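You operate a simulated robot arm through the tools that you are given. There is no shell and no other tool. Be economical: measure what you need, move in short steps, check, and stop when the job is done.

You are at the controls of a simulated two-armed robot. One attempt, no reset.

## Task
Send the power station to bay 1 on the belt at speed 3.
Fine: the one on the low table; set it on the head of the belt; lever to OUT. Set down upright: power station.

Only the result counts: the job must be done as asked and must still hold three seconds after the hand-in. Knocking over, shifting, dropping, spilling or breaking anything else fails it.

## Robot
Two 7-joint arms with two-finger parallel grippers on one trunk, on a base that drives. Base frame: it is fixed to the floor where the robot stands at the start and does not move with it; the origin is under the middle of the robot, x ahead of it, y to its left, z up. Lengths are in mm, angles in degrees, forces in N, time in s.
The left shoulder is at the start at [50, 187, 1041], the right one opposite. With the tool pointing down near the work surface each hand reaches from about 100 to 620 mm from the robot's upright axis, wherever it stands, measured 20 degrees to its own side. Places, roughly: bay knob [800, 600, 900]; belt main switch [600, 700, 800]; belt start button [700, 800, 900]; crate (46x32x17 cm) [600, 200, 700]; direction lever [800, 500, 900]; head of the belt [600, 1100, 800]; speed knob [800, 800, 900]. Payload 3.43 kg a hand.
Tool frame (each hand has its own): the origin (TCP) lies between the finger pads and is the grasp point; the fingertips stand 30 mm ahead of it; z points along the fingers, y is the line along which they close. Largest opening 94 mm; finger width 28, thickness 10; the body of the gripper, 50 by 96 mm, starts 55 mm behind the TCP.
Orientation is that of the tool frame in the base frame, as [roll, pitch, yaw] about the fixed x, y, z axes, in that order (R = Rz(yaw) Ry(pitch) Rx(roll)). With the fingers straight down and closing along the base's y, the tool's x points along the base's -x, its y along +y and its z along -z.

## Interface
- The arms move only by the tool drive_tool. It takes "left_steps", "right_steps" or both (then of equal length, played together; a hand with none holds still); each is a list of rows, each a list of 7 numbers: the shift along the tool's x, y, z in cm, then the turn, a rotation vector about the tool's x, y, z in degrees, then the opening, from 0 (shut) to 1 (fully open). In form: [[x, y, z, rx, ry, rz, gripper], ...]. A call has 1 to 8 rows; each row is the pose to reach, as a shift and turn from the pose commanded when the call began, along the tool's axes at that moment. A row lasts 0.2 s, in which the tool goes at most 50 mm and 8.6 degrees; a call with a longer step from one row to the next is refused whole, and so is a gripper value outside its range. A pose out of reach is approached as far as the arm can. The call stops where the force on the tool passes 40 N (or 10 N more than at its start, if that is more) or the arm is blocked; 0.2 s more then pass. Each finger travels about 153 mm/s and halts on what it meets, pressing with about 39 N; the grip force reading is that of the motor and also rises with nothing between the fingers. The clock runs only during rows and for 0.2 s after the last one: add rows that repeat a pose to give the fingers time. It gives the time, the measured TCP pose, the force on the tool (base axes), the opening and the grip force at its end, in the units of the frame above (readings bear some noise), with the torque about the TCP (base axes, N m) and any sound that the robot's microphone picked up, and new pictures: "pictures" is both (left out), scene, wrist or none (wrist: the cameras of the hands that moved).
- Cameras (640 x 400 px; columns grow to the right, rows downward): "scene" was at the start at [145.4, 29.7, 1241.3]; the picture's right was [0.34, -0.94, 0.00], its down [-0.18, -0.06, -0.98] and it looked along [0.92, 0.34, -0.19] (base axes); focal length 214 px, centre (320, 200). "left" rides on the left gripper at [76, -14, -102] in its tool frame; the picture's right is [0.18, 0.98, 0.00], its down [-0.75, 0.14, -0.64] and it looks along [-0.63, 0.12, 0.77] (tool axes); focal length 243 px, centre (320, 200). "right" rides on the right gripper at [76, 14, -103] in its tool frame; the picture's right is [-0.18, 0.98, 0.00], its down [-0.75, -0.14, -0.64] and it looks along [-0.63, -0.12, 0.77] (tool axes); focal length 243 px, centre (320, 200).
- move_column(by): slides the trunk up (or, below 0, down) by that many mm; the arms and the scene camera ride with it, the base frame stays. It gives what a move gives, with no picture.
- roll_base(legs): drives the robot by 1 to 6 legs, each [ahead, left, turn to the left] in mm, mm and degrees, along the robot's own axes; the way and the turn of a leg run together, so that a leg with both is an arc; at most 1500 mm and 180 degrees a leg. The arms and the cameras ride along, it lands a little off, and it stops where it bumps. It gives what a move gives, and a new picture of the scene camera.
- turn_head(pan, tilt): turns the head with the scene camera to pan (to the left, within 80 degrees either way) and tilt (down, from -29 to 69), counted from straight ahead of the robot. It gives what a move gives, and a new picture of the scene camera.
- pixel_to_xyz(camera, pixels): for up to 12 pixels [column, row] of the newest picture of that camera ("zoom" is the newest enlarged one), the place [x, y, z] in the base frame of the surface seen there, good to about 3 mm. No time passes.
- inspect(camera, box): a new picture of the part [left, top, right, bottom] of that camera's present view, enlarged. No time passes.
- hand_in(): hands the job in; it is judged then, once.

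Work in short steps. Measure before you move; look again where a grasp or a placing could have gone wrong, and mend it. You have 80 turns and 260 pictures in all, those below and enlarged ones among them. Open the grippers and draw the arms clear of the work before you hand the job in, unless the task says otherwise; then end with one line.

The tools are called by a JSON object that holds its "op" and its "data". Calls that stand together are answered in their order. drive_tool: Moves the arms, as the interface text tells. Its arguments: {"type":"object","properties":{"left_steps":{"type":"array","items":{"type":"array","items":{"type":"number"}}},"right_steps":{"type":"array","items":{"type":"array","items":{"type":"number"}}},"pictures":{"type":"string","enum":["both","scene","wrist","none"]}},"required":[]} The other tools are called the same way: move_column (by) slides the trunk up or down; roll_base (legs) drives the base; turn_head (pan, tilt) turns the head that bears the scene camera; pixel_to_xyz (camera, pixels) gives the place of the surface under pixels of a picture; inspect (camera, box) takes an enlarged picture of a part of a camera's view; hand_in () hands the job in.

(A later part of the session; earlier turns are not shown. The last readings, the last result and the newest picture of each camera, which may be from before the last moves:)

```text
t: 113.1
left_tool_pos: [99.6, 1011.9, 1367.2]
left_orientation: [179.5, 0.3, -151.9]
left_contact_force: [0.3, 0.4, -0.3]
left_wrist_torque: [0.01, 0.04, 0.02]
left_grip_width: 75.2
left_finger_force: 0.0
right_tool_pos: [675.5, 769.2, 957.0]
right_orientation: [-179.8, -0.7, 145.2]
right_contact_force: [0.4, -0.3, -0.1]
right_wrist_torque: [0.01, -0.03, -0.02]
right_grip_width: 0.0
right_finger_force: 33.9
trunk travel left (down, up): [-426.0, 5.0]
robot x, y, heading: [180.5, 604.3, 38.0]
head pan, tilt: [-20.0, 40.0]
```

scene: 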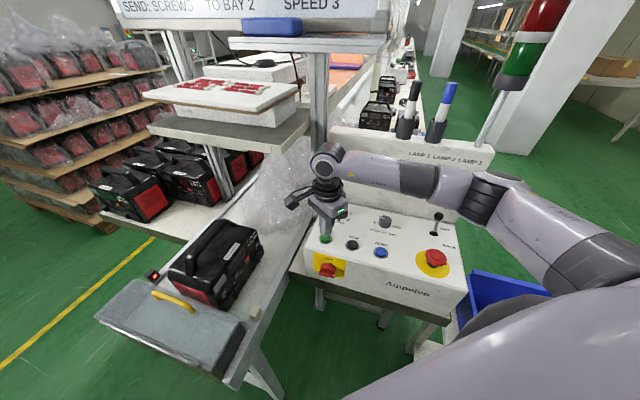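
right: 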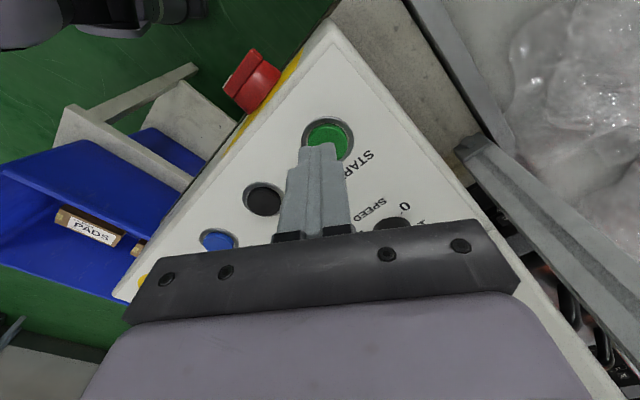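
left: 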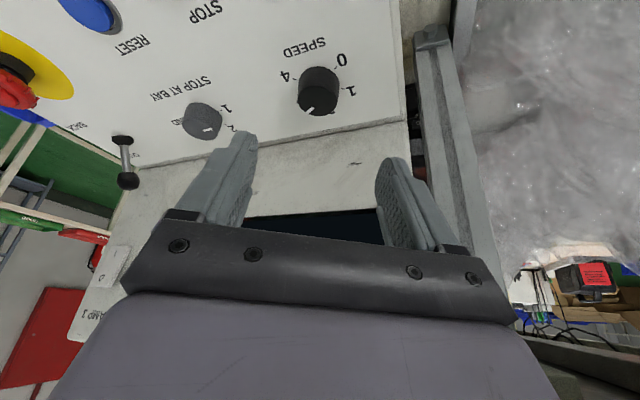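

Fingertips are above START. I press down ~2.5 cm and lift again.

{"op": "drive_tool", "data": {"right_steps": [[0, 0, 1.5, 0, 0, 0, 0], [0, 0, 2.0, 0, 0, 0, 0], [0, 0, 2.4, 0, 0, 0, 0], [0, 0, 2.6, 0, 0, 0, 0], [0, 0, 0, 0, 0, 0, 0], [0, 0, -3, 0, 0, 0, 0]]}}

{"op": "inspect", "data": {"camera": "scene", "box": [80, 60, 480, 310]}}

```text
t: 114.5
left_tool_pos: [100.3, 1010.8, 1367.4]
left_orientation: [179.4, 0.3, -151.9]
left_contact_force: [-0.7, -0.3, 0.0]
left_wrist_torque: [0.0, 0.0, -0.02]
left_grip_width: 75.3
left_finger_force: 0.1
right_tool_pos: [675.2, 770.6, 988.3]
right_orientation: [-179.7, -0.6, 145.0]
right_contact_force: [0.1, -0.2, -0.7]
right_wrist_torque: [0.01, -0.02, 0.03]
right_grip_width: 0.1
right_finger_force: 33.1
trunk travel left (down, up): [-426.0, 5.0]
robot x, y, heading: [181.4, 605.8, 38.1]
head pan, tilt: [-20.0, 40.0]
heard: click
```

scene: 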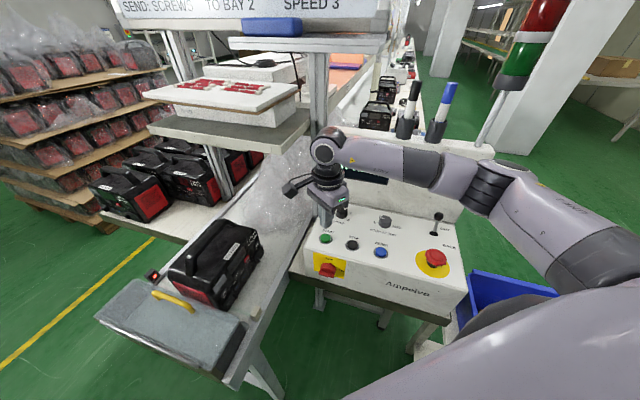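
right: 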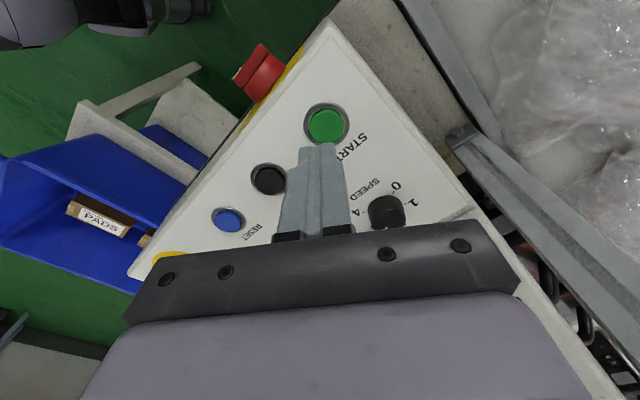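

```text
1.60 times, centred on (280, 185) of scene
```

zoom: 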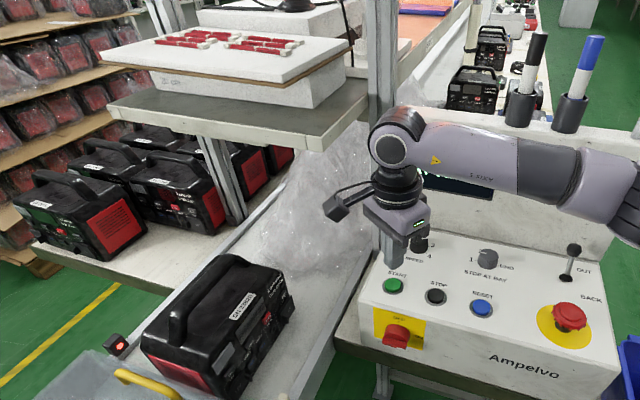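

A click was heard, but I can't see the display. I retract the hand to see the screen and let time pass.

{"op": "drive_tool", "data": {"right_steps": [[1.5, -2.3, -2, 0, 0, 0, 0], [3, -4.5, -4, 0, 0, 0, 0], [4.5, -6.8, -6, 0, 0, 0, 0], [6, -9, -9, 0, 0, 0, 0], [7.5, -11.3, -12, 0, 0, 0, 0], [8.8, -13.5, -15, 0, 0, 0, 0], [10, -15, -18, 0, 0, 0, 0]], "pictures": "none"}}

{"op": "turn_head", "data": {"pan": -5, "tilt": 35}}

```text
t: 116.1
left_tool_pos: [100.6, 1010.5, 1366.2]
left_orientation: [179.4, 0.3, -151.9]
left_contact_force: [0.0, 0.8, 0.2]
left_wrist_torque: [0.01, -0.02, -0.01]
left_grip_width: 75.1
left_finger_force: 0.2
right_tool_pos: [507.4, 705.5, 1171.4]
right_orientation: [-179.8, -0.5, 145.1]
right_contact_force: [0.3, -0.1, 0.7]
right_wrist_torque: [0.0, 0.01, -0.01]
right_grip_width: 0.0
right_finger_force: 32.8
trunk travel left (down, up): [-426.0, 5.0]
robot x, y, heading: [181.1, 606.5, 38.0]
head pan, tilt: [-20.0, 40.0]
```

```text
t: 116.9
left_tool_pos: [100.8, 1012.3, 1367.8]
left_orientation: [179.6, 0.3, -151.9]
left_contact_force: [0.1, 0.5, -0.2]
left_wrist_torque: [-0.01, -0.02, 0.01]
left_grip_width: 75.2
left_finger_force: 0.1
right_tool_pos: [508.0, 704.1, 1169.2]
right_orientation: [-179.8, -0.6, 145.1]
right_contact_force: [0.6, -0.2, -0.4]
right_wrist_torque: [-0.01, 0.05, 0.02]
right_grip_width: 0.0
right_finger_force: 33.1
trunk travel left (down, up): [-426.0, 5.0]
robot x, y, heading: [180.5, 603.9, 38.2]
head pan, tilt: [-5.0, 35.0]
```

scene: 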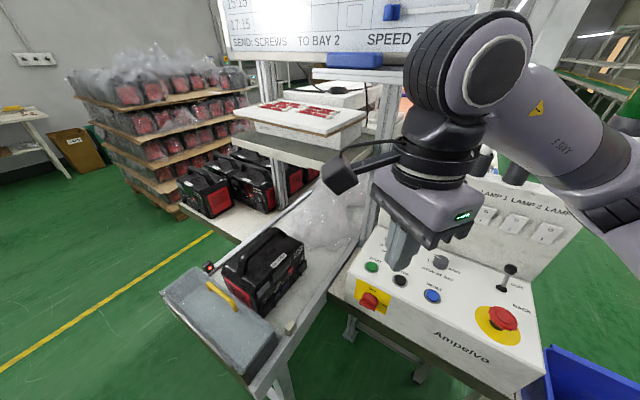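

The station hasn't moved. I look through the right wrist camera for the display.

{"op": "inspect", "data": {"camera": "right", "box": [0, 0, 640, 400]}}

{"op": "inspect", "data": {"camera": "scene", "box": [150, 200, 350, 340]}}

```text
1.00 times, centred on (320, 200) of right (not enlarged: the box is as wide or as high as the picture)
```

zoom: 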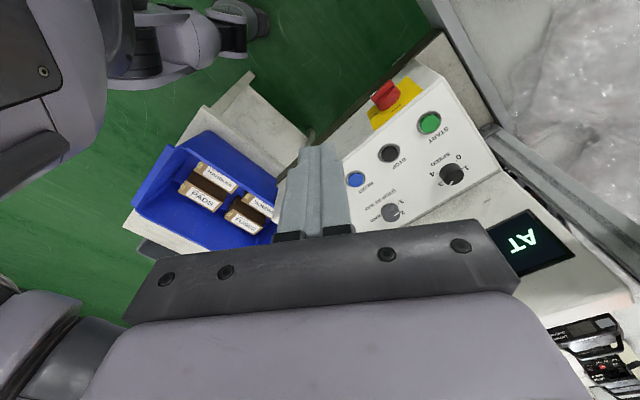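

```text
2.86 times, centred on (250, 270) of scene
```

zoom: 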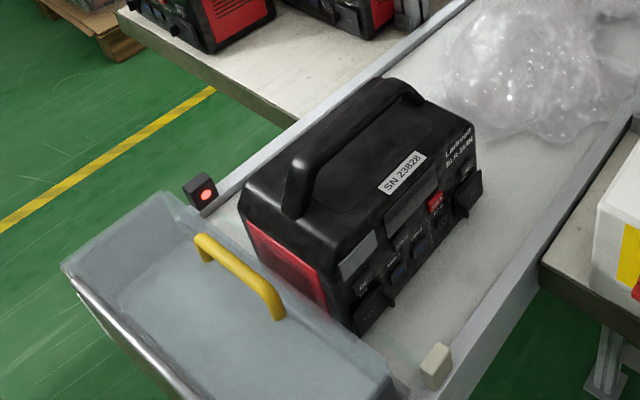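

Display starts with "AT…". I move the right hand lower-back to free the view and read it fully.

{"op": "drive_tool", "data": {"right_steps": [[2, -3, 0, 0, 0, 0, 0], [4, -6, 0, 0, 0, 0, 0], [6, -9, 0, 0, 0, 0, 0], [8, -12, 0, 0, 0, 0, 0], [9, -16, 0, 0, 0, 0, 0]], "pictures": "both"}}

{"op": "pixel_to_xyz", "data": {"camera": "scene", "pixels": [[270, 255], [245, 290], [300, 260]]}}

```text
t: 117.9
left_tool_pos: [101.0, 1011.2, 1368.0]
left_orientation: [179.6, 0.3, -151.9]
left_contact_force: [0.2, 0.2, -0.1]
left_wrist_torque: [0.01, 0.04, 0.01]
left_grip_width: 75.1
left_finger_force: 0.0
right_tool_pos: [390.7, 658.8, 1173.7]
right_orientation: [179.6, 0.3, 144.1]
right_contact_force: [13.5, 7.4, -3.8]
right_wrist_torque: [-0.72, 1.21, -0.03]
right_grip_width: 0.0
right_finger_force: 32.6
trunk travel left (down, up): [-426.0, 5.0]
robot x, y, heading: [181.8, 603.0, 38.1]
head pan, tilt: [-5.0, 35.0]
stopped in row 4 (right hand): the force on the tool passed its limit at 153 N (the readings are from after the stop); the commanded pose is now the measured one
```

scene: 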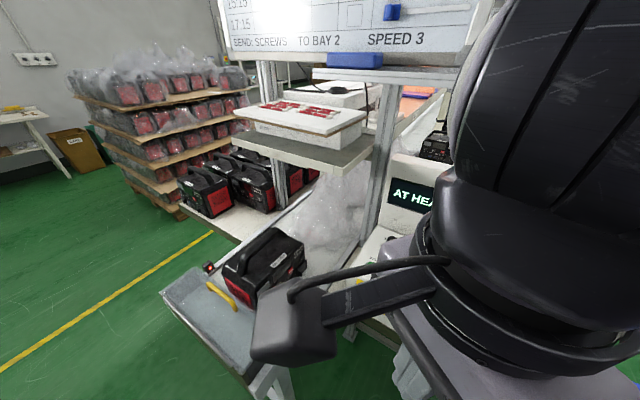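
right: 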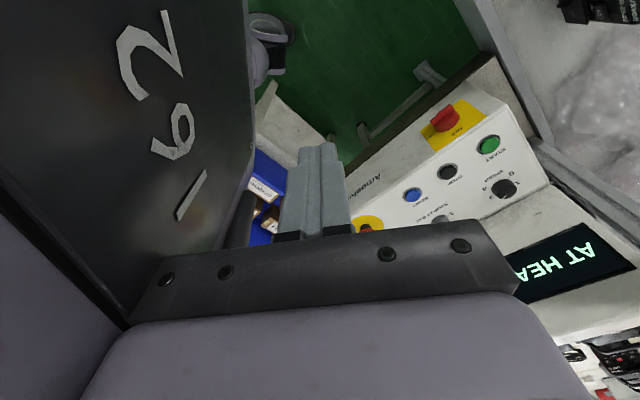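

```text
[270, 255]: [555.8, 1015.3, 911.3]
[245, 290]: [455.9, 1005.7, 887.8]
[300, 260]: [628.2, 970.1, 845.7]
```

Display says "AT HEAD", and the hand just touched the robot's own body. I back the hand out of that contact, and then examine the lever.

{"op": "drive_tool", "data": {"right_steps": [[-2, 3, 0, 0, 0, 0, 0], [-4, 6, 0, 0, 0, 0, 0], [-4, 6, -4, 0, 0, 0, 0], [-4, 6, -8, 0, 0, 0, 0], [-4, 6, -12, 0, 0, 0, 0], [-4, 6, -16, 0, 0, 0, 0]], "pictures": "scene"}}

{"op": "inspect", "data": {"camera": "right", "box": [0, 0, 640, 400]}}

```text
t: 119.3
left_tool_pos: [101.5, 1011.1, 1367.2]
left_orientation: [179.4, 0.2, -151.9]
left_contact_force: [-0.1, 0.2, -0.6]
left_wrist_torque: [0.01, -0.02, -0.03]
left_grip_width: 75.2
left_finger_force: 0.0
right_tool_pos: [455.2, 681.9, 1333.6]
right_orientation: [179.7, 0.2, 144.4]
right_contact_force: [-0.2, -0.7, 0.0]
right_wrist_torque: [-0.01, 0.02, 0.02]
right_grip_width: 0.0
right_finger_force: 33.3
trunk travel left (down, up): [-426.0, 5.0]
robot x, y, heading: [183.9, 605.6, 37.9]
head pan, tilt: [-5.0, 35.0]
```

scene: 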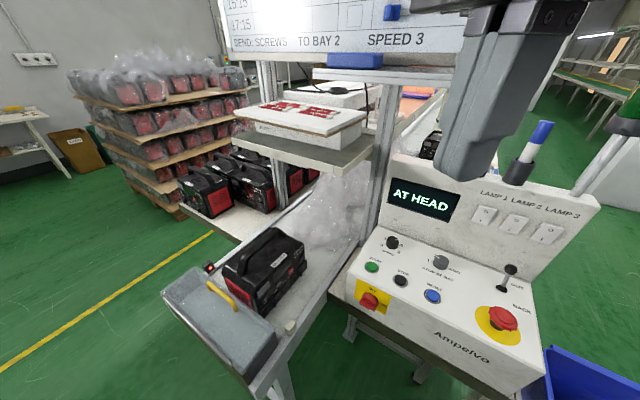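

```text
1.00 times, centred on (320, 200) of right (not enlarged: the box is as wide or as high as the picture)
```

zoom: 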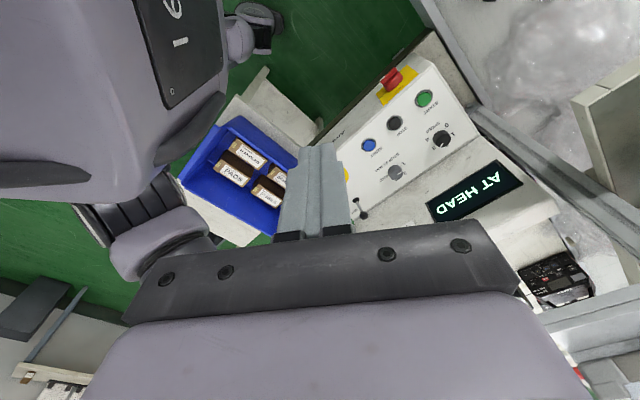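

I zoom on the lever and measure its base and tip.

{"op": "inspect", "data": {"camera": "scene", "box": [470, 250, 560, 340]}}

{"op": "pixel_to_xyz", "data": {"camera": "zoom", "pixels": [[290, 85], [275, 140], [245, 260], [240, 275], [290, 110], [340, 235], [370, 380], [300, 130]]}}

```text
4.44 times, centred on (515, 295) of scene
```

zoom: 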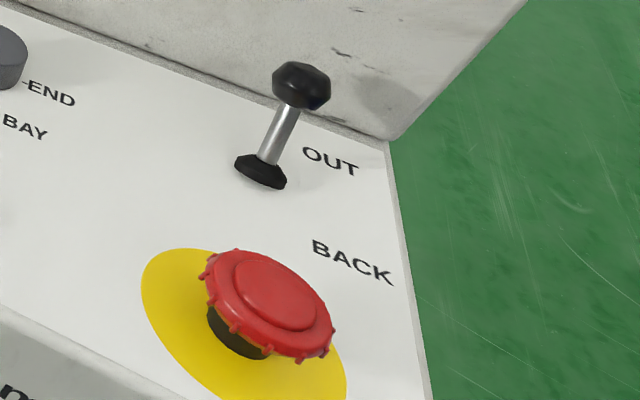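

```text
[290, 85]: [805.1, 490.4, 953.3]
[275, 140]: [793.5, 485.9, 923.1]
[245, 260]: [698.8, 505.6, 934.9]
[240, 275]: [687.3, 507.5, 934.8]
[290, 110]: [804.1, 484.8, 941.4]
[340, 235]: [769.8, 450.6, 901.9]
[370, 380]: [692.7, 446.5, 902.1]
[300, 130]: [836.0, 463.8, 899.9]
```

The lever does lean to OUT, so I suspect the first START wasn't taken up ("AT HEAD" = load at head). I press START again, a little deeper and held longer.

{"op": "drive_tool", "data": {"right_steps": [[-1.37, 2.1, 4.0, 0, 0, 0, 0], [-2.75, 4.2, 8.0, 0, 0, 0, 0], [-4.1, 6.3, 12.0, 0, 0, 0, 0], [-5.5, 8.4, 16.0, 0, 0, 0, 0], [-6.9, 10.6, 20.0, 0, 0, 0, 0], [-8.2, 12.7, 24.0, 0, 0, 0, 0], [-9.6, 14.8, 28.0, 0, 0, 0, 0], [-11.0, 16.9, 32.0, 0, 0, 0, 0]], "pictures": "none"}}

{"op": "drive_tool", "data": {"right_steps": [[-1.0, 1.5, 2.8, 0, 0, 0, 0], [-1.95, 2.98, 5.6, 0, 0, 0, 0], [-1.95, 2.98, 8.0, 0, 0, 0, 0], [-1.95, 2.98, 8.5, 0, 0, 0, 0], [-1.95, 2.98, 8.5, 0, 0, 0, 0], [-1.95, 2.98, 5, 0, 0, 0, 0], [-0.5, 0.5, 2, 0, 0, 0, 0], [1, -2, -1, 0, 0, 0, 0]], "pictures": "scene"}}

{"op": "drive_tool", "data": {"right_steps": [[0.5, -2, -4, 0, 0, 0, 0], [1, -4, -8, 0, 0, 0, 0], [1.5, -6, -12, 0, 0, 0, 0], [2, -8, -16, 0, 0, 0, 0], [2, -10, -20, 0, 0, 0, 0], [2, -11, -24, 0, 0, 0, 0]], "pictures": "scene"}}

```text
t: 121.1
left_tool_pos: [101.9, 1011.3, 1367.8]
left_orientation: [179.6, 0.3, -151.9]
left_contact_force: [0.2, 0.2, -0.3]
left_wrist_torque: [0.0, 0.0, -0.01]
left_grip_width: 74.9
left_finger_force: 0.1
right_tool_pos: [647.2, 755.6, 1014.4]
right_orientation: [179.7, 0.1, 144.3]
right_contact_force: [-0.8, 0.0, 0.2]
right_wrist_torque: [0.0, 0.0, 0.0]
right_grip_width: 0.0
right_finger_force: 32.5
trunk travel left (down, up): [-426.0, 5.0]
robot x, y, heading: [177.0, 608.3, 38.0]
head pan, tilt: [-5.0, 35.0]
```

```text
t: 122.9
left_tool_pos: [100.7, 1011.4, 1367.9]
left_orientation: [179.4, 0.3, -152.0]
left_contact_force: [0.2, -0.1, 0.0]
left_wrist_torque: [0.0, 0.01, -0.05]
left_grip_width: 75.3
left_finger_force: 0.0
right_tool_pos: [625.8, 745.9, 1023.7]
right_orientation: [179.7, 0.2, 144.2]
right_contact_force: [0.1, -0.8, 1.4]
right_wrist_torque: [0.0, -0.01, 0.0]
right_grip_width: 0.0
right_finger_force: 33.3
trunk travel left (down, up): [-426.0, 5.0]
robot x, y, heading: [184.1, 603.1, 37.9]
head pan, tilt: [-5.0, 35.0]
heard: click
```

scene: 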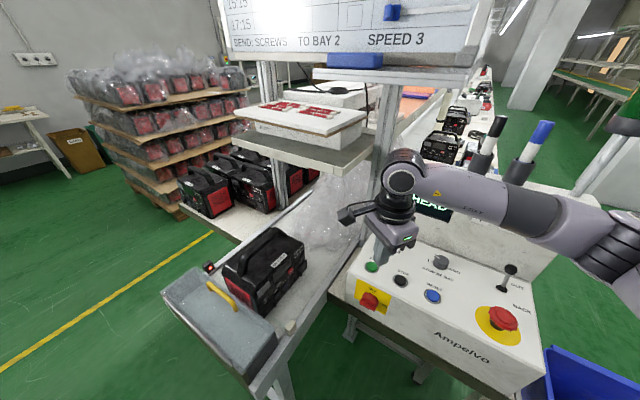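

```text
t: 124.3
left_tool_pos: [100.0, 1011.4, 1367.4]
left_orientation: [179.4, 0.3, -151.9]
left_contact_force: [0.2, -0.4, 0.3]
left_wrist_torque: [0.02, 0.01, 0.01]
left_grip_width: 75.3
left_finger_force: 0.0
right_tool_pos: [544.7, 667.5, 1264.9]
right_orientation: [179.8, 0.2, 144.2]
right_contact_force: [-0.4, 0.1, -0.2]
right_wrist_torque: [0.01, -0.04, -0.01]
right_grip_width: 0.0
right_finger_force: 33.1
trunk travel left (down, up): [-426.0, 5.0]
robot x, y, heading: [181.7, 606.9, 37.9]
head pan, tilt: [-5.0, 35.0]
```

scene: 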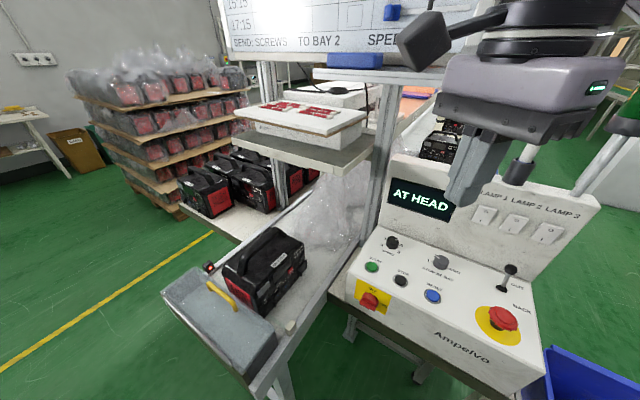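

START clicks but it goes straight to "AT HEAD", so the direction is evidently not taken as OUT – the lever may be thrown only part-way. I turn the base so the right hand can push the lever fully toward OUT, staging it tilted 40° forward above and before the lever.

{"op": "roll_base", "data": {"legs": [[0, 0, -28]]}}

{"op": "drive_tool", "data": {"right_steps": [[-1.18, 2.33, 3.2, -4.5, -2.2, 0, 0], [-2.36, 4.66, 6.4, -9, -4.4, 0, 0], [-3.53, 7.0, 9.6, -13.5, -6.6, 0, 0], [-4.7, 9.3, 12.8, -18, -8.7, 0, 0], [-5.9, 11.7, 15.9, -22.5, -10.9, 0, 0], [-7.1, 14, 19.1, -27, -13.1, 0, 0], [-8.2, 16.3, 22.3, -31.5, -15.3, 0, 0], [-9.4, 18.66, 25.5, -36, -17.5, 0, 0]], "pictures": "both"}}

{"op": "inspect", "data": {"camera": "scene", "box": [240, 80, 480, 230]}}

```text
t: 126.1
left_tool_pos: [300.6, 1001.0, 1367.7]
left_orientation: [179.6, 0.2, 180.0]
left_contact_force: [-0.3, 0.4, 0.3]
left_wrist_torque: [0.0, -0.03, 0.0]
left_grip_width: 75.1
left_finger_force: 0.1
right_tool_pos: [531.9, 487.0, 1263.4]
right_orientation: [179.7, 0.2, 116.3]
right_contact_force: [0.2, -0.2, -0.8]
right_wrist_torque: [-0.01, -0.01, 0.02]
right_grip_width: 0.0
right_finger_force: 33.1
trunk travel left (down, up): [-426.0, 5.0]
robot x, y, heading: [181.5, 609.8, 9.9]
head pan, tilt: [-5.0, 35.0]
```

scene: 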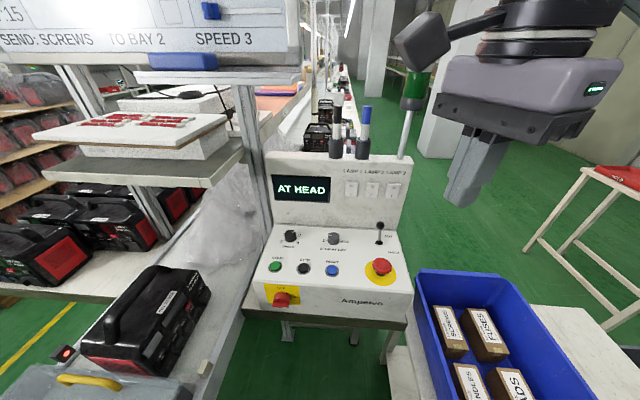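

```text
t: 127.9
left_tool_pos: [301.0, 1000.9, 1369.0]
left_orientation: [179.5, 0.3, 180.0]
left_contact_force: [-0.3, -0.4, -0.1]
left_wrist_torque: [-0.02, -0.02, -0.01]
left_grip_width: 75.5
left_finger_force: 0.0
right_tool_pos: [743.2, 485.3, 1010.5]
right_orientation: [142.5, 16.5, 110.8]
right_contact_force: [-0.8, -0.4, 0.6]
right_wrist_torque: [0.0, -0.05, 0.01]
right_grip_width: 0.0
right_finger_force: 33.1
trunk travel left (down, up): [-426.0, 5.0]
robot x, y, heading: [182.9, 606.3, 9.8]
head pan, tilt: [-5.0, 35.0]
```

scene: 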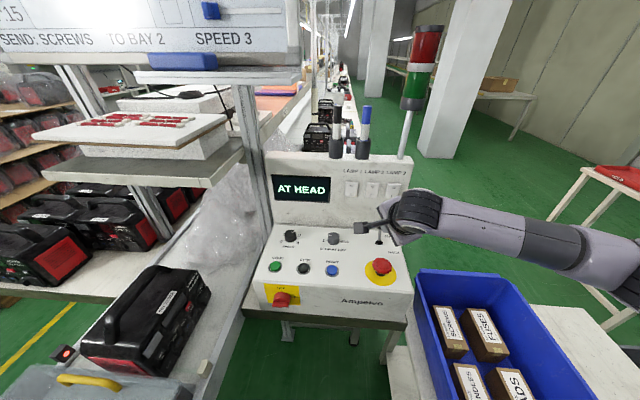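
right: 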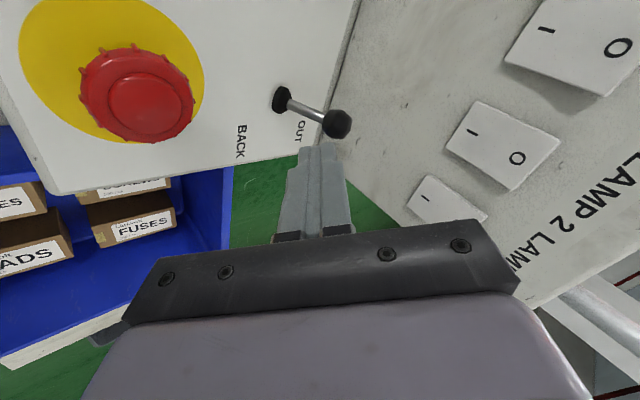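

```text
2.67 times, centred on (360, 155) of scene
```

zoom: 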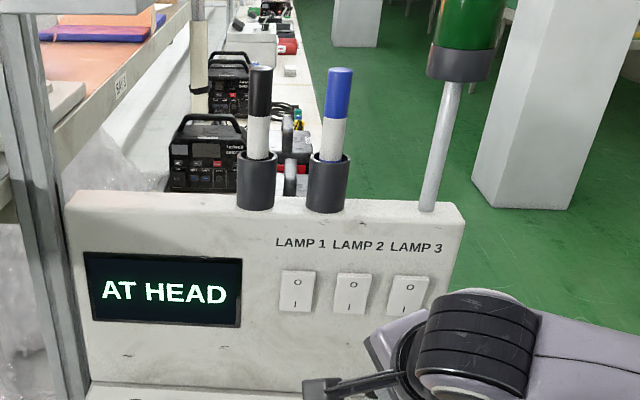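

In the wrist view the lever knob (337,124) is just ahead of the fingertips. I lower in front of it, push toward +x (OUT) until resistance, then back away and up.

{"op": "drive_tool", "data": {"right_steps": [[0.35, -0.6, 2.2, 0, 0, 0, 0], [0.71, -1.21, 4.3, 0, 0, 0, 0], [0.71, -1.21, 4.3, 0, 0, 0, 0]], "pictures": "wrist"}}

{"op": "drive_tool", "data": {"right_steps": [[-0.34, 0.69, 0.64, 0, 0, 0, 0], [-0.61, 1.23, 1.16, 0, 0, 0, 0], [-0.85, 1.72, 1.61, 0, 0, 0, 0], [-1.08, 2.2, 2.06, 0, 0, 0, 0], [-1.29, 2.61, 2.44, 0, 0, 0, 0]], "pictures": "wrist"}}

{"op": "drive_tool", "data": {"right_steps": [[0.68, -1.37, -1.28, 0, 0, 0, 0], [1.36, -2.74, -2.57, 0, 0, 0, 0], [0.22, -0.44, -5.63, 0, 0, 0, 0], [-0.25, 0.49, -9.5, 0, 0, 0, 0]], "pictures": "both"}}

```text
t: 128.7
left_tool_pos: [301.6, 1000.6, 1368.1]
left_orientation: [179.5, 0.4, 180.0]
left_contact_force: [-0.1, -0.1, -0.4]
left_wrist_torque: [0.01, 0.0, 0.0]
left_grip_width: 75.0
left_finger_force: 0.0
right_tool_pos: [758.3, 487.3, 968.0]
right_orientation: [142.6, 16.5, 110.6]
right_contact_force: [-0.3, 0.0, -0.3]
right_wrist_torque: [0.01, 0.01, 0.01]
right_grip_width: 0.1
right_finger_force: 33.6
trunk travel left (down, up): [-426.0, 5.0]
robot x, y, heading: [183.8, 604.3, 9.8]
head pan, tilt: [-5.0, 35.0]
```

right: 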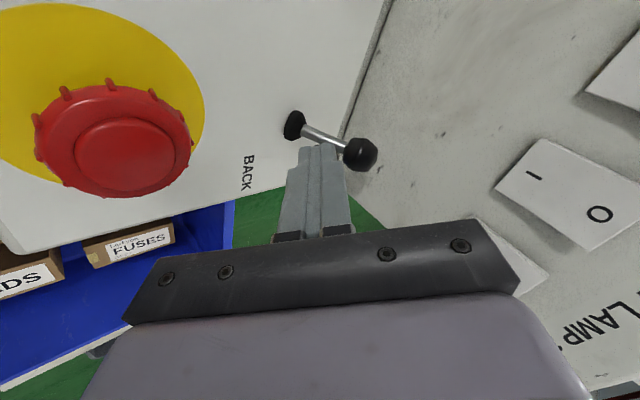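

```text
t: 129.5
left_tool_pos: [297.3, 1000.0, 1369.6]
left_orientation: [179.5, 0.6, 179.9]
left_contact_force: [0.2, 0.7, -0.5]
left_wrist_torque: [0.02, 0.04, 0.0]
left_grip_width: 75.1
left_finger_force: 0.1
right_tool_pos: [774.4, 486.7, 968.0]
right_orientation: [143.3, 16.3, 110.8]
right_contact_force: [-24.6, -6.8, 14.0]
right_wrist_torque: [-0.15, -0.02, -0.27]
right_grip_width: 0.0
right_finger_force: 33.6
trunk travel left (down, up): [-426.0, 5.0]
robot x, y, heading: [181.6, 606.8, 10.0]
head pan, tilt: [-5.0, 35.0]
stopped in row 4 (right hand): the force on the tool passed its limit at 46 N (the readings are from after the stop); the commanded pose is now the measured one
```

right: 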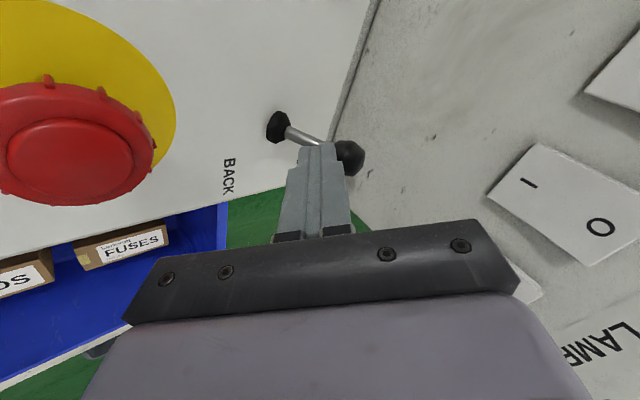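

```text
t: 130.5
left_tool_pos: [300.1, 1001.2, 1368.3]
left_orientation: [179.5, 0.3, -180.0]
left_contact_force: [-0.5, 0.2, 0.6]
left_wrist_torque: [0.02, 0.01, 0.01]
left_grip_width: 75.2
left_finger_force: 0.1
right_tool_pos: [722.0, 487.0, 1043.2]
right_orientation: [143.5, 16.3, 111.1]
right_contact_force: [-0.8, 0.4, 0.0]
right_wrist_torque: [0.0, -0.02, -0.02]
right_grip_width: 0.1
right_finger_force: 33.1
trunk travel left (down, up): [-426.0, 5.0]
robot x, y, heading: [181.1, 606.3, 10.0]
head pan, tilt: [-5.0, 35.0]
```

scene: 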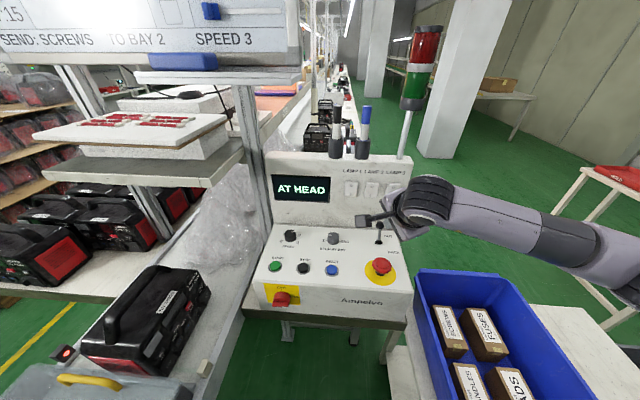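
right: 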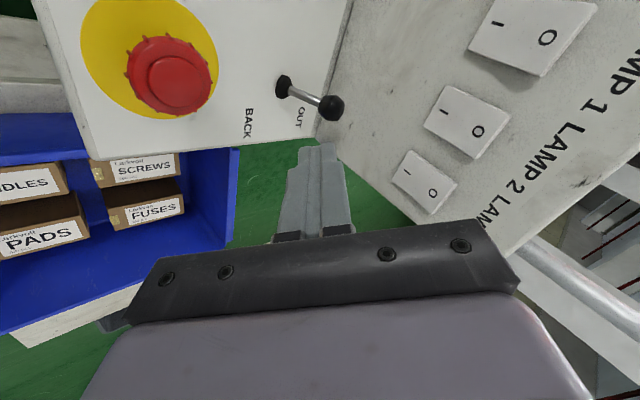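

The lever was already hard at OUT. Remaining suspect: a latched stop needing RESET before START. I untilt, move over RESET (679,621) and press it.

{"op": "drive_tool", "data": {"right_steps": [[2.7, 0.6, -0.55, 7.2, 3.5, 0, 0], [5.4, 1.2, -1.1, 14.4, 7, 0, 0], [8.1, 1.8, -1.65, 21.6, 10.5, 0, 0], [10.8, 2.4, -2.2, 28.8, 14, 0, 0], [13.47, 2.99, -2.76, 36, 17.5, 0, 0], [14.7, 0.5, 0.5, 36, 17.5, 0, 0], [15.89, -1.91, 3.75, 36, 17.5, 0, 0], [15.89, -1.91, 3.75, 36, 17.5, 0, 0]], "pictures": "none"}}

{"op": "drive_tool", "data": {"right_steps": [[0, 0, 1.6, 0, 0, 0, 0], [0, 0, 2.2, 0, 0, 0, 0], [0, 0, 2.7, 0, 0, 0, 0], [0, 0, 2.7, 0, 0, 0, 0], [0, 0, 0, 0, 0, 0, 0], [0, 0, -2, 0, 0, 0, 0]], "pictures": "both"}}

```text
t: 132.3
left_tool_pos: [300.7, 1001.5, 1369.4]
left_orientation: [179.5, 0.3, -179.9]
left_contact_force: [0.4, 0.5, -0.3]
left_wrist_torque: [-0.01, 0.01, 0.01]
left_grip_width: 75.2
left_finger_force: 0.0
right_tool_pos: [678.9, 622.2, 958.8]
right_orientation: [-179.7, -0.1, 116.3]
right_contact_force: [-0.1, -0.4, 1.0]
right_wrist_torque: [-0.02, -0.02, 0.01]
right_grip_width: 0.3
right_finger_force: 33.9
trunk travel left (down, up): [-426.0, 5.0]
robot x, y, heading: [181.3, 601.5, 10.1]
head pan, tilt: [-5.0, 35.0]
```

```text
t: 133.7
left_tool_pos: [300.9, 1000.5, 1367.7]
left_orientation: [179.4, 0.3, -180.0]
left_contact_force: [0.4, 0.1, 0.1]
left_wrist_torque: [0.0, -0.01, 0.0]
left_grip_width: 75.3
left_finger_force: 0.0
right_tool_pos: [677.8, 620.8, 976.9]
right_orientation: [-179.5, -0.1, 116.4]
right_contact_force: [-0.1, 0.2, 0.0]
right_wrist_torque: [0.02, -0.03, 0.01]
right_grip_width: 0.0
right_finger_force: 33.3
trunk travel left (down, up): [-426.0, 5.0]
robot x, y, heading: [180.8, 605.1, 9.6]
head pan, tilt: [-5.0, 35.0]
heard: click
5 turns are left
```

scene: 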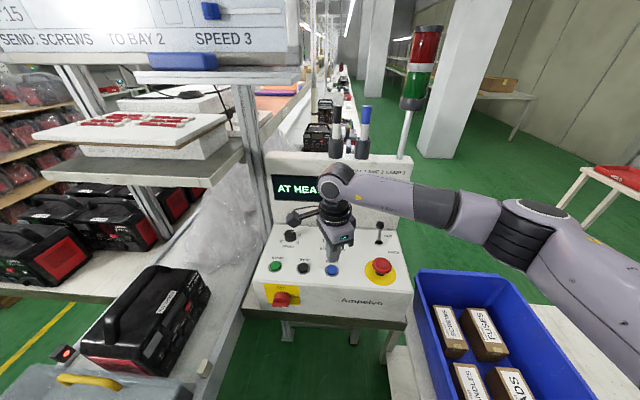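
right: 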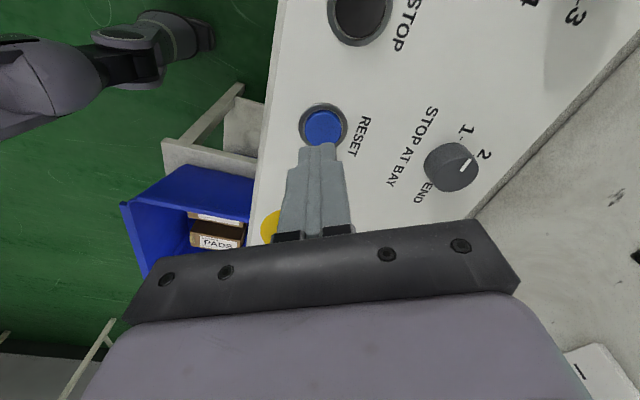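

RESET clicked. Now straight to START (676,768), press, then lift and look.

{"op": "drive_tool", "data": {"right_steps": [[4.4, 2.1, 0, 0, 0, 0, 0], [8.8, 4.2, 0, 0, 0, 0, 0], [13.26, 6.35, 0, 0, 0, 0, 0], [13.26, 6.35, 2.5, 0, 0, 0, 0], [13.26, 6.35, 4.2, 0, 0, 0, 0], [13.26, 6.35, 4.7, 0, 0, 0, 0], [13.26, 6.35, 4.7, 0, 0, 0, 0], [13.26, 6.35, 0, 0, 0, 0, 0]], "pictures": "scene"}}

{"op": "drive_tool", "data": {"right_steps": [[0, -3, -3, 0, 0, 0, 0], [0, -6, -6, 0, 0, 0, 0], [0, -9, -9, 0, 0, 0, 0], [-2, -12, -12, 0, 0, 0, 0], [-4, -14, -15, 0, 0, 0, 0], [-6, -16, -18, 0, 0, 0, 0]], "pictures": "scene"}}

{"op": "inspect", "data": {"camera": "scene", "box": [240, 150, 420, 310]}}

```text
t: 135.5
left_tool_pos: [300.4, 1000.9, 1368.3]
left_orientation: [179.5, 0.3, 180.0]
left_contact_force: [0.1, 0.0, 0.6]
left_wrist_torque: [0.02, 0.0, -0.01]
left_grip_width: 75.3
left_finger_force: 0.1
right_tool_pos: [674.5, 767.7, 974.8]
right_orientation: [-179.4, 0.0, 116.5]
right_contact_force: [-1.0, 0.5, -0.1]
right_wrist_torque: [0.03, -0.03, 0.0]
right_grip_width: 0.0
right_finger_force: 32.8
trunk travel left (down, up): [-426.0, 5.0]
robot x, y, heading: [178.8, 602.2, 9.9]
head pan, tilt: [-5.0, 35.0]
heard: click
```

scene: 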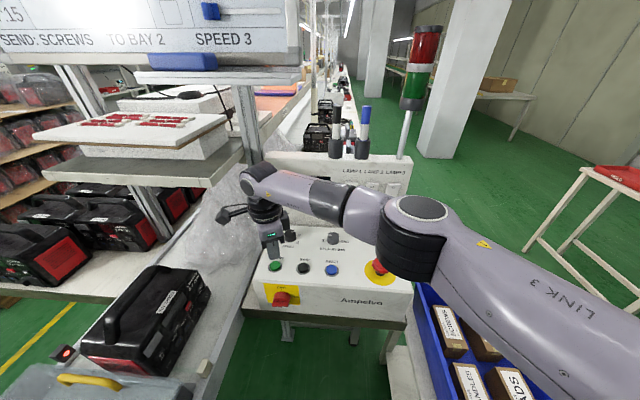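

```text
t: 136.9
left_tool_pos: [299.8, 1000.0, 1367.6]
left_orientation: [179.5, 0.4, 180.0]
left_contact_force: [-0.7, -0.3, -0.6]
left_wrist_torque: [0.02, 0.01, -0.01]
left_grip_width: 75.2
left_finger_force: 0.1
right_tool_pos: [559.9, 643.6, 1159.8]
right_orientation: [-179.6, -0.1, 116.5]
right_contact_force: [0.1, -0.5, -0.5]
right_wrist_torque: [0.02, 0.01, 0.0]
right_grip_width: 0.0
right_finger_force: 33.2
trunk travel left (down, up): [-426.0, 5.0]
robot x, y, heading: [187.8, 605.9, 9.8]
head pan, tilt: [-5.0, 35.0]
```

scene: 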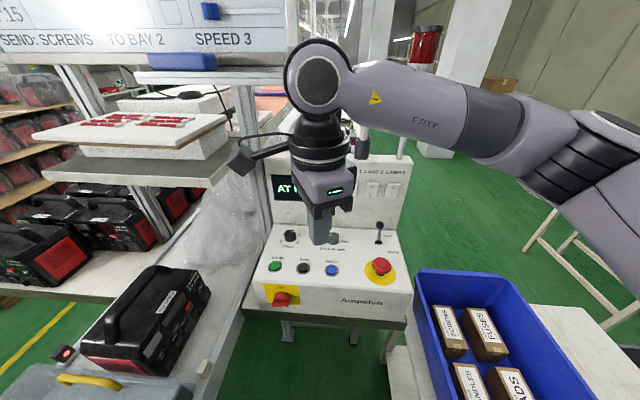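

```text
2.50 times, centred on (330, 230) of scene
4 turns are left
```

zoom: 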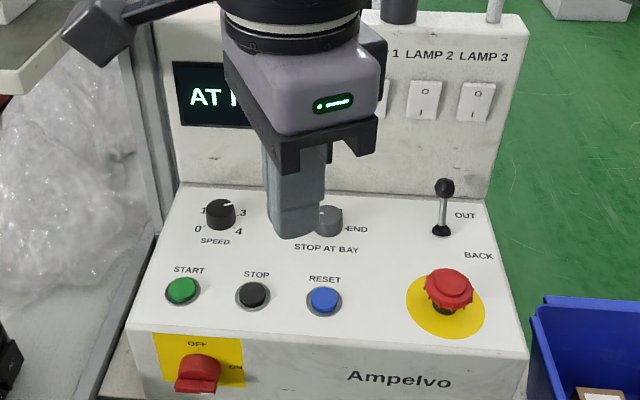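

Still "AT HEAD": most likely the head photo-eye (x≈476), which the station blocks, halts the run. I'll shift the station ~5 cm down the belt clear of the beam using the left hand (already at yaw 180), and pre-position the right hand above START.

{"op": "drive_tool", "data": {"left_steps": [[-2.94, 0.55, 3.7, 0, 0, 0, 1], [-5.9, 1.1, 7.45, 0, 0, 0, 1], [-8.8, 1.65, 11.2, 0, 0, 0, 1], [-11.75, 2.2, 14.9, 0, 0, 0, 1], [-14.7, 2.75, 18.6, 0, 0, 0, 1], [-17.6, 3.3, 22.35, 0, 0, 0, 1], [-20.6, 3.85, 26.1, 0, 0, 0, 1], [-23.5, 4.4, 29.8, 0, 0, 0, 1]], "right_steps": [[0.74, 2, 2.3, 0, 0, 0, 0], [1.5, 4, 4.6, 0, 0, 0, 0], [2.2, 6, 6.9, 0, 0, 0, 0], [3, 8, 9.2, 0, 0, 0, 0], [3.7, 10, 11.5, 0, 0, 0, 0], [4.4, 12, 13.8, 0, 0, 0, 0], [5.2, 14, 16.1, 0, 0, 0, 0], [5.92, 15.9, 18.3, 0, 0, 0, 0]], "pictures": "both"}}

{"op": "inspect", "data": {"camera": "left", "box": [160, 0, 480, 250]}}

{"op": "pixel_to_xyz", "data": {"camera": "left", "pixels": [[320, 60], [320, 100], [310, 140], [330, 140], [320, 160], [300, 160], [340, 160]]}}

```text
t: 138.7
left_tool_pos: [537.8, 1047.9, 1069.3]
left_orientation: [179.6, 0.3, 179.9]
left_contact_force: [0.0, -0.2, 0.0]
left_wrist_torque: [0.0, 0.02, 0.01]
left_grip_width: 93.9
left_finger_force: 0.0
right_tool_pos: [676.3, 767.6, 972.8]
right_orientation: [-179.5, -0.1, 116.4]
right_contact_force: [0.2, -0.6, -0.5]
right_wrist_torque: [0.0, 0.03, 0.04]
right_grip_width: 0.0
right_finger_force: 32.6
trunk travel left (down, up): [-426.0, 5.0]
robot x, y, heading: [178.2, 606.0, 10.2]
head pan, tilt: [-5.0, 35.0]
```

scene: 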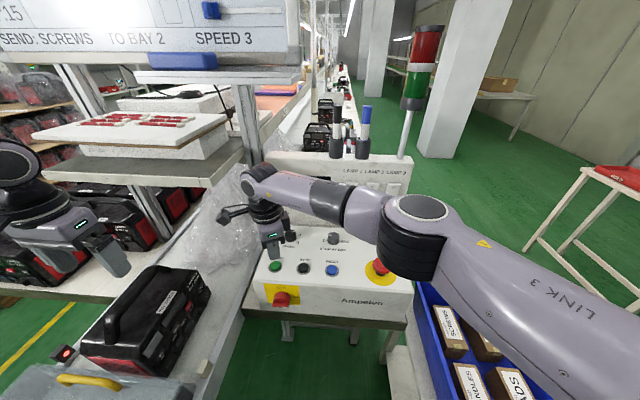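
right: 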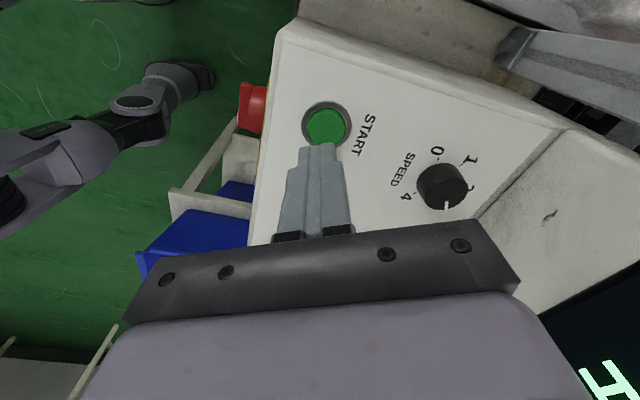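
left: 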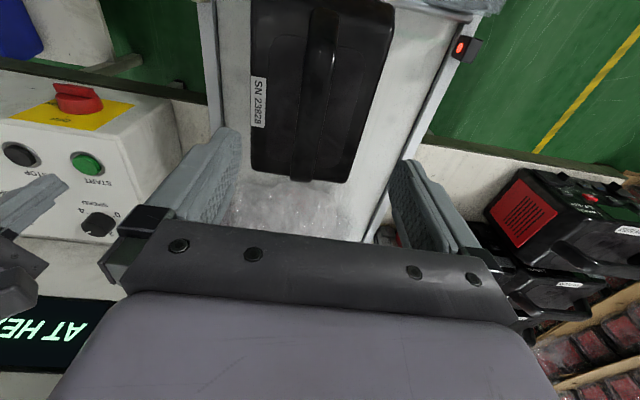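

```text
1.60 times, centred on (320, 125) of left
```

zoom: 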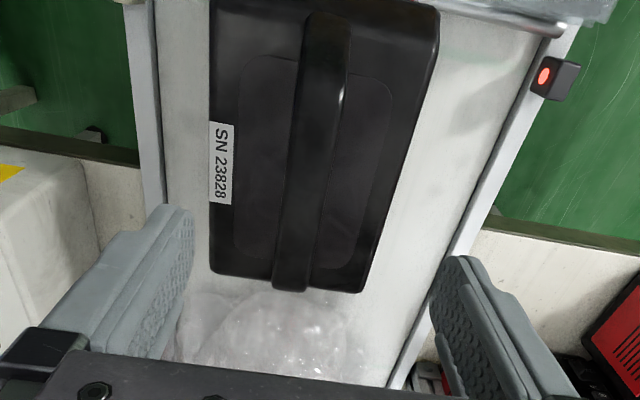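

```text
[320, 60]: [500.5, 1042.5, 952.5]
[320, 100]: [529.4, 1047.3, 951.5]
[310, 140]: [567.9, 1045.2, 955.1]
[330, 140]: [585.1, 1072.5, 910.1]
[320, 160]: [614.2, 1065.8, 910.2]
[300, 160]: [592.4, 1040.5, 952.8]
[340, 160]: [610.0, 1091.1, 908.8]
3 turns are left
```

Left hand is right above the handle (bar y≈1045, top 953). I descend, grip, slide the station 5 cm down the belt, release and lift; then press START with the right hand and clear both arms.

{"op": "drive_tool", "data": {"left_steps": [[0, -0.3, 3, 0, 0, 0, 1], [0, -0.3, 6, 0, 0, 0, 1], [0, -0.3, 9, 0, 0, 0, 1], [0, -0.3, 11, 0, 0, 0, 1], [0, -0.3, 12, 0, 0, 0, 1], [0, -0.3, 12, 0, 0, 0, 0.5], [0, -0.3, 12, 0, 0, 0, 0], [0, -0.3, 12, 0, 0, 0, 0]], "pictures": "none"}}

{"op": "drive_tool", "data": {"left_steps": [[0, 0, -0.1, 0, 0, 0, 0], [-1, 0, -0.1, 0, 0, 0, 0], [-2, 0, -0.1, 0, 0, 0, 0], [-3, 0, -0.1, 0, 0, 0, 0], [-4, 0, -0.1, 0, 0, 0, 0], [-5, 0, -0.1, 0, 0, 0, 0], [-5, 0, 0, 0, 0, 0, 0]], "pictures": "none"}}

{"op": "drive_tool", "data": {"left_steps": [[0, 0, 0, 0, 0, 0, 0.6], [0, 0, 0, 0, 0, 0, 1], [0, 0, -3, 0, 0, 0, 1], [0, 0, -7, 0, 0, 0, 1], [0, 0, -11, 0, 0, 0, 1], [2, 0, -15, 0, 0, 0, 1], [6, 0, -18, 0, 0, 0, 1], [10, 0, -21, 0, 0, 0, 1]], "pictures": "scene"}}

{"op": "drive_tool", "data": {"right_steps": [[0, 0, 2.2, 0, 0, 0, 0], [0, 0, 3.8, 0, 0, 0, 0], [0, 0, 4.4, 0, 0, 0, 0], [0, 0, 4.4, 0, 0, 0, 0], [0, 0, 0, 0, 0, 0, 0], [0, -3, -3, 0, 0, 0, 0]], "pictures": "scene"}}

{"op": "drive_tool", "data": {"right_steps": [[0, -3, -3, 0, 0, 0, 0.3], [0, -6, -6, 0, 0, 0, 0.6], [-2, -9, -9, 0, 0, 0, 1], [-5, -11, -12, 0, 0, 0, 1], [-8, -12, -15, 0, 0, 0, 1], [-11, -13, -18, 0, 0, 0, 1], [-14, -14, -20, 0, 0, 0, 1], [-14, -14, -20, 0, 0, 0, 1]], "pictures": "scene"}}

```text
t: 140.5
left_tool_pos: [537.2, 1044.8, 951.2]
left_orientation: [179.5, 0.3, 179.9]
left_contact_force: [0.1, -8.2, 0.5]
left_wrist_torque: [-0.41, -0.6, 0.07]
left_grip_width: 30.5
left_finger_force: 38.9
right_tool_pos: [675.3, 766.3, 973.2]
right_orientation: [-179.6, -0.1, 116.3]
right_contact_force: [0.2, 0.7, 0.8]
right_wrist_torque: [0.0, 0.0, -0.03]
right_grip_width: 0.0
right_finger_force: 33.3
trunk travel left (down, up): [-426.0, 5.0]
robot x, y, heading: [178.2, 601.4, 9.9]
head pan, tilt: [-5.0, 35.0]
```

```text
t: 142.1
left_tool_pos: [588.2, 1045.8, 951.6]
left_orientation: [179.6, 0.3, 179.9]
left_contact_force: [-1.5, 1.1, -0.7]
left_wrist_torque: [-0.22, 1.09, -0.06]
left_grip_width: 30.2
left_finger_force: 39.1
right_tool_pos: [675.9, 768.1, 974.1]
right_orientation: [-179.4, 0.0, 116.4]
right_contact_force: [-0.4, 0.7, 0.3]
right_wrist_torque: [-0.02, -0.02, 0.03]
right_grip_width: 0.1
right_finger_force: 32.6
trunk travel left (down, up): [-426.0, 5.0]
robot x, y, heading: [182.8, 604.7, 9.8]
head pan, tilt: [-5.0, 35.0]
```

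```text
t: 143.9
left_tool_pos: [487.1, 1043.4, 1162.8]
left_orientation: [179.5, 0.4, 180.0]
left_contact_force: [-0.2, -0.4, 0.4]
left_wrist_torque: [-0.02, -0.05, 0.01]
left_grip_width: 94.0
left_finger_force: 0.1
right_tool_pos: [674.8, 767.1, 973.7]
right_orientation: [-179.6, 0.0, 116.3]
right_contact_force: [-0.2, -0.3, 0.6]
right_wrist_torque: [0.01, -0.01, 0.03]
right_grip_width: 0.1
right_finger_force: 33.4
trunk travel left (down, up): [-426.0, 5.0]
robot x, y, heading: [180.0, 607.0, 9.9]
head pan, tilt: [-5.0, 35.0]
```

scene: 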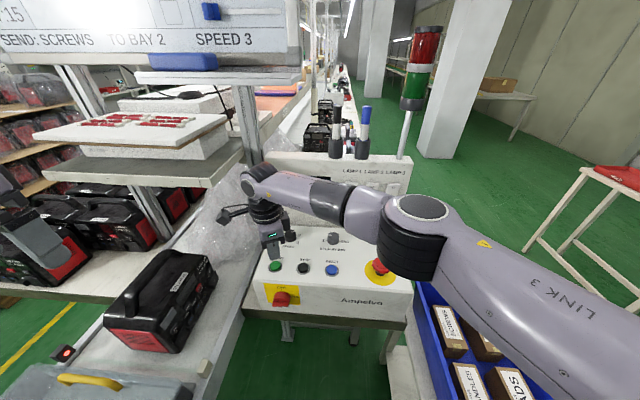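

```text
t: 145.3
left_tool_pos: [486.7, 1044.3, 1163.8]
left_orientation: [179.4, 0.3, 179.9]
left_contact_force: [0.2, 0.1, 0.6]
left_wrist_torque: [0.04, -0.01, 0.01]
left_grip_width: 93.8
left_finger_force: 0.0
right_tool_pos: [650.2, 753.9, 1003.7]
right_orientation: [-179.5, -0.1, 116.3]
right_contact_force: [-0.2, 0.4, 0.7]
right_wrist_torque: [-0.01, -0.02, 0.0]
right_grip_width: 0.0
right_finger_force: 32.7
trunk travel left (down, up): [-426.0, 5.0]
robot x, y, heading: [181.3, 604.4, 10.0]
head pan, tilt: [-5.0, 35.0]
heard: click
```

scene: 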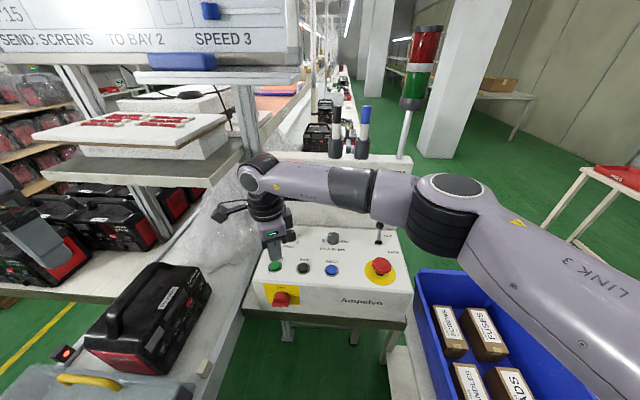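

```text
t: 147.1
left_tool_pos: [487.6, 1044.0, 1162.2]
left_orientation: [179.5, 0.3, -180.0]
left_contact_force: [-0.7, 0.2, -0.7]
left_wrist_torque: [0.0, 0.03, 0.01]
left_grip_width: 93.9
left_finger_force: 0.1
right_tool_pos: [586.8, 567.4, 1204.0]
right_orientation: [-179.5, 0.0, 116.4]
right_contact_force: [-0.1, 0.1, 0.9]
right_wrist_torque: [-0.01, 0.0, 0.0]
right_grip_width: 94.1
right_finger_force: 0.3
trunk travel left (down, up): [-426.0, 5.0]
robot x, y, heading: [177.7, 607.5, 9.8]
head pan, tilt: [-5.0, 35.0]
2 turns are left
```

scene: 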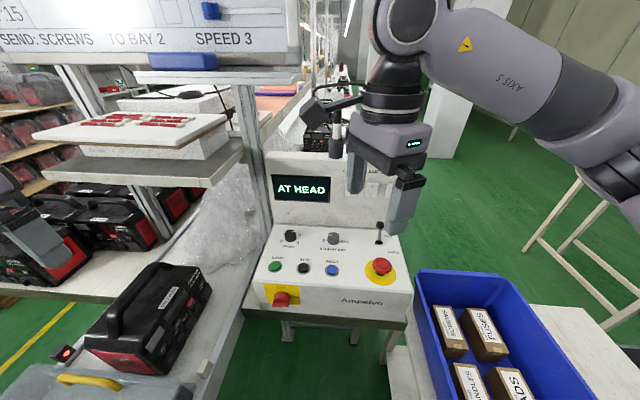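

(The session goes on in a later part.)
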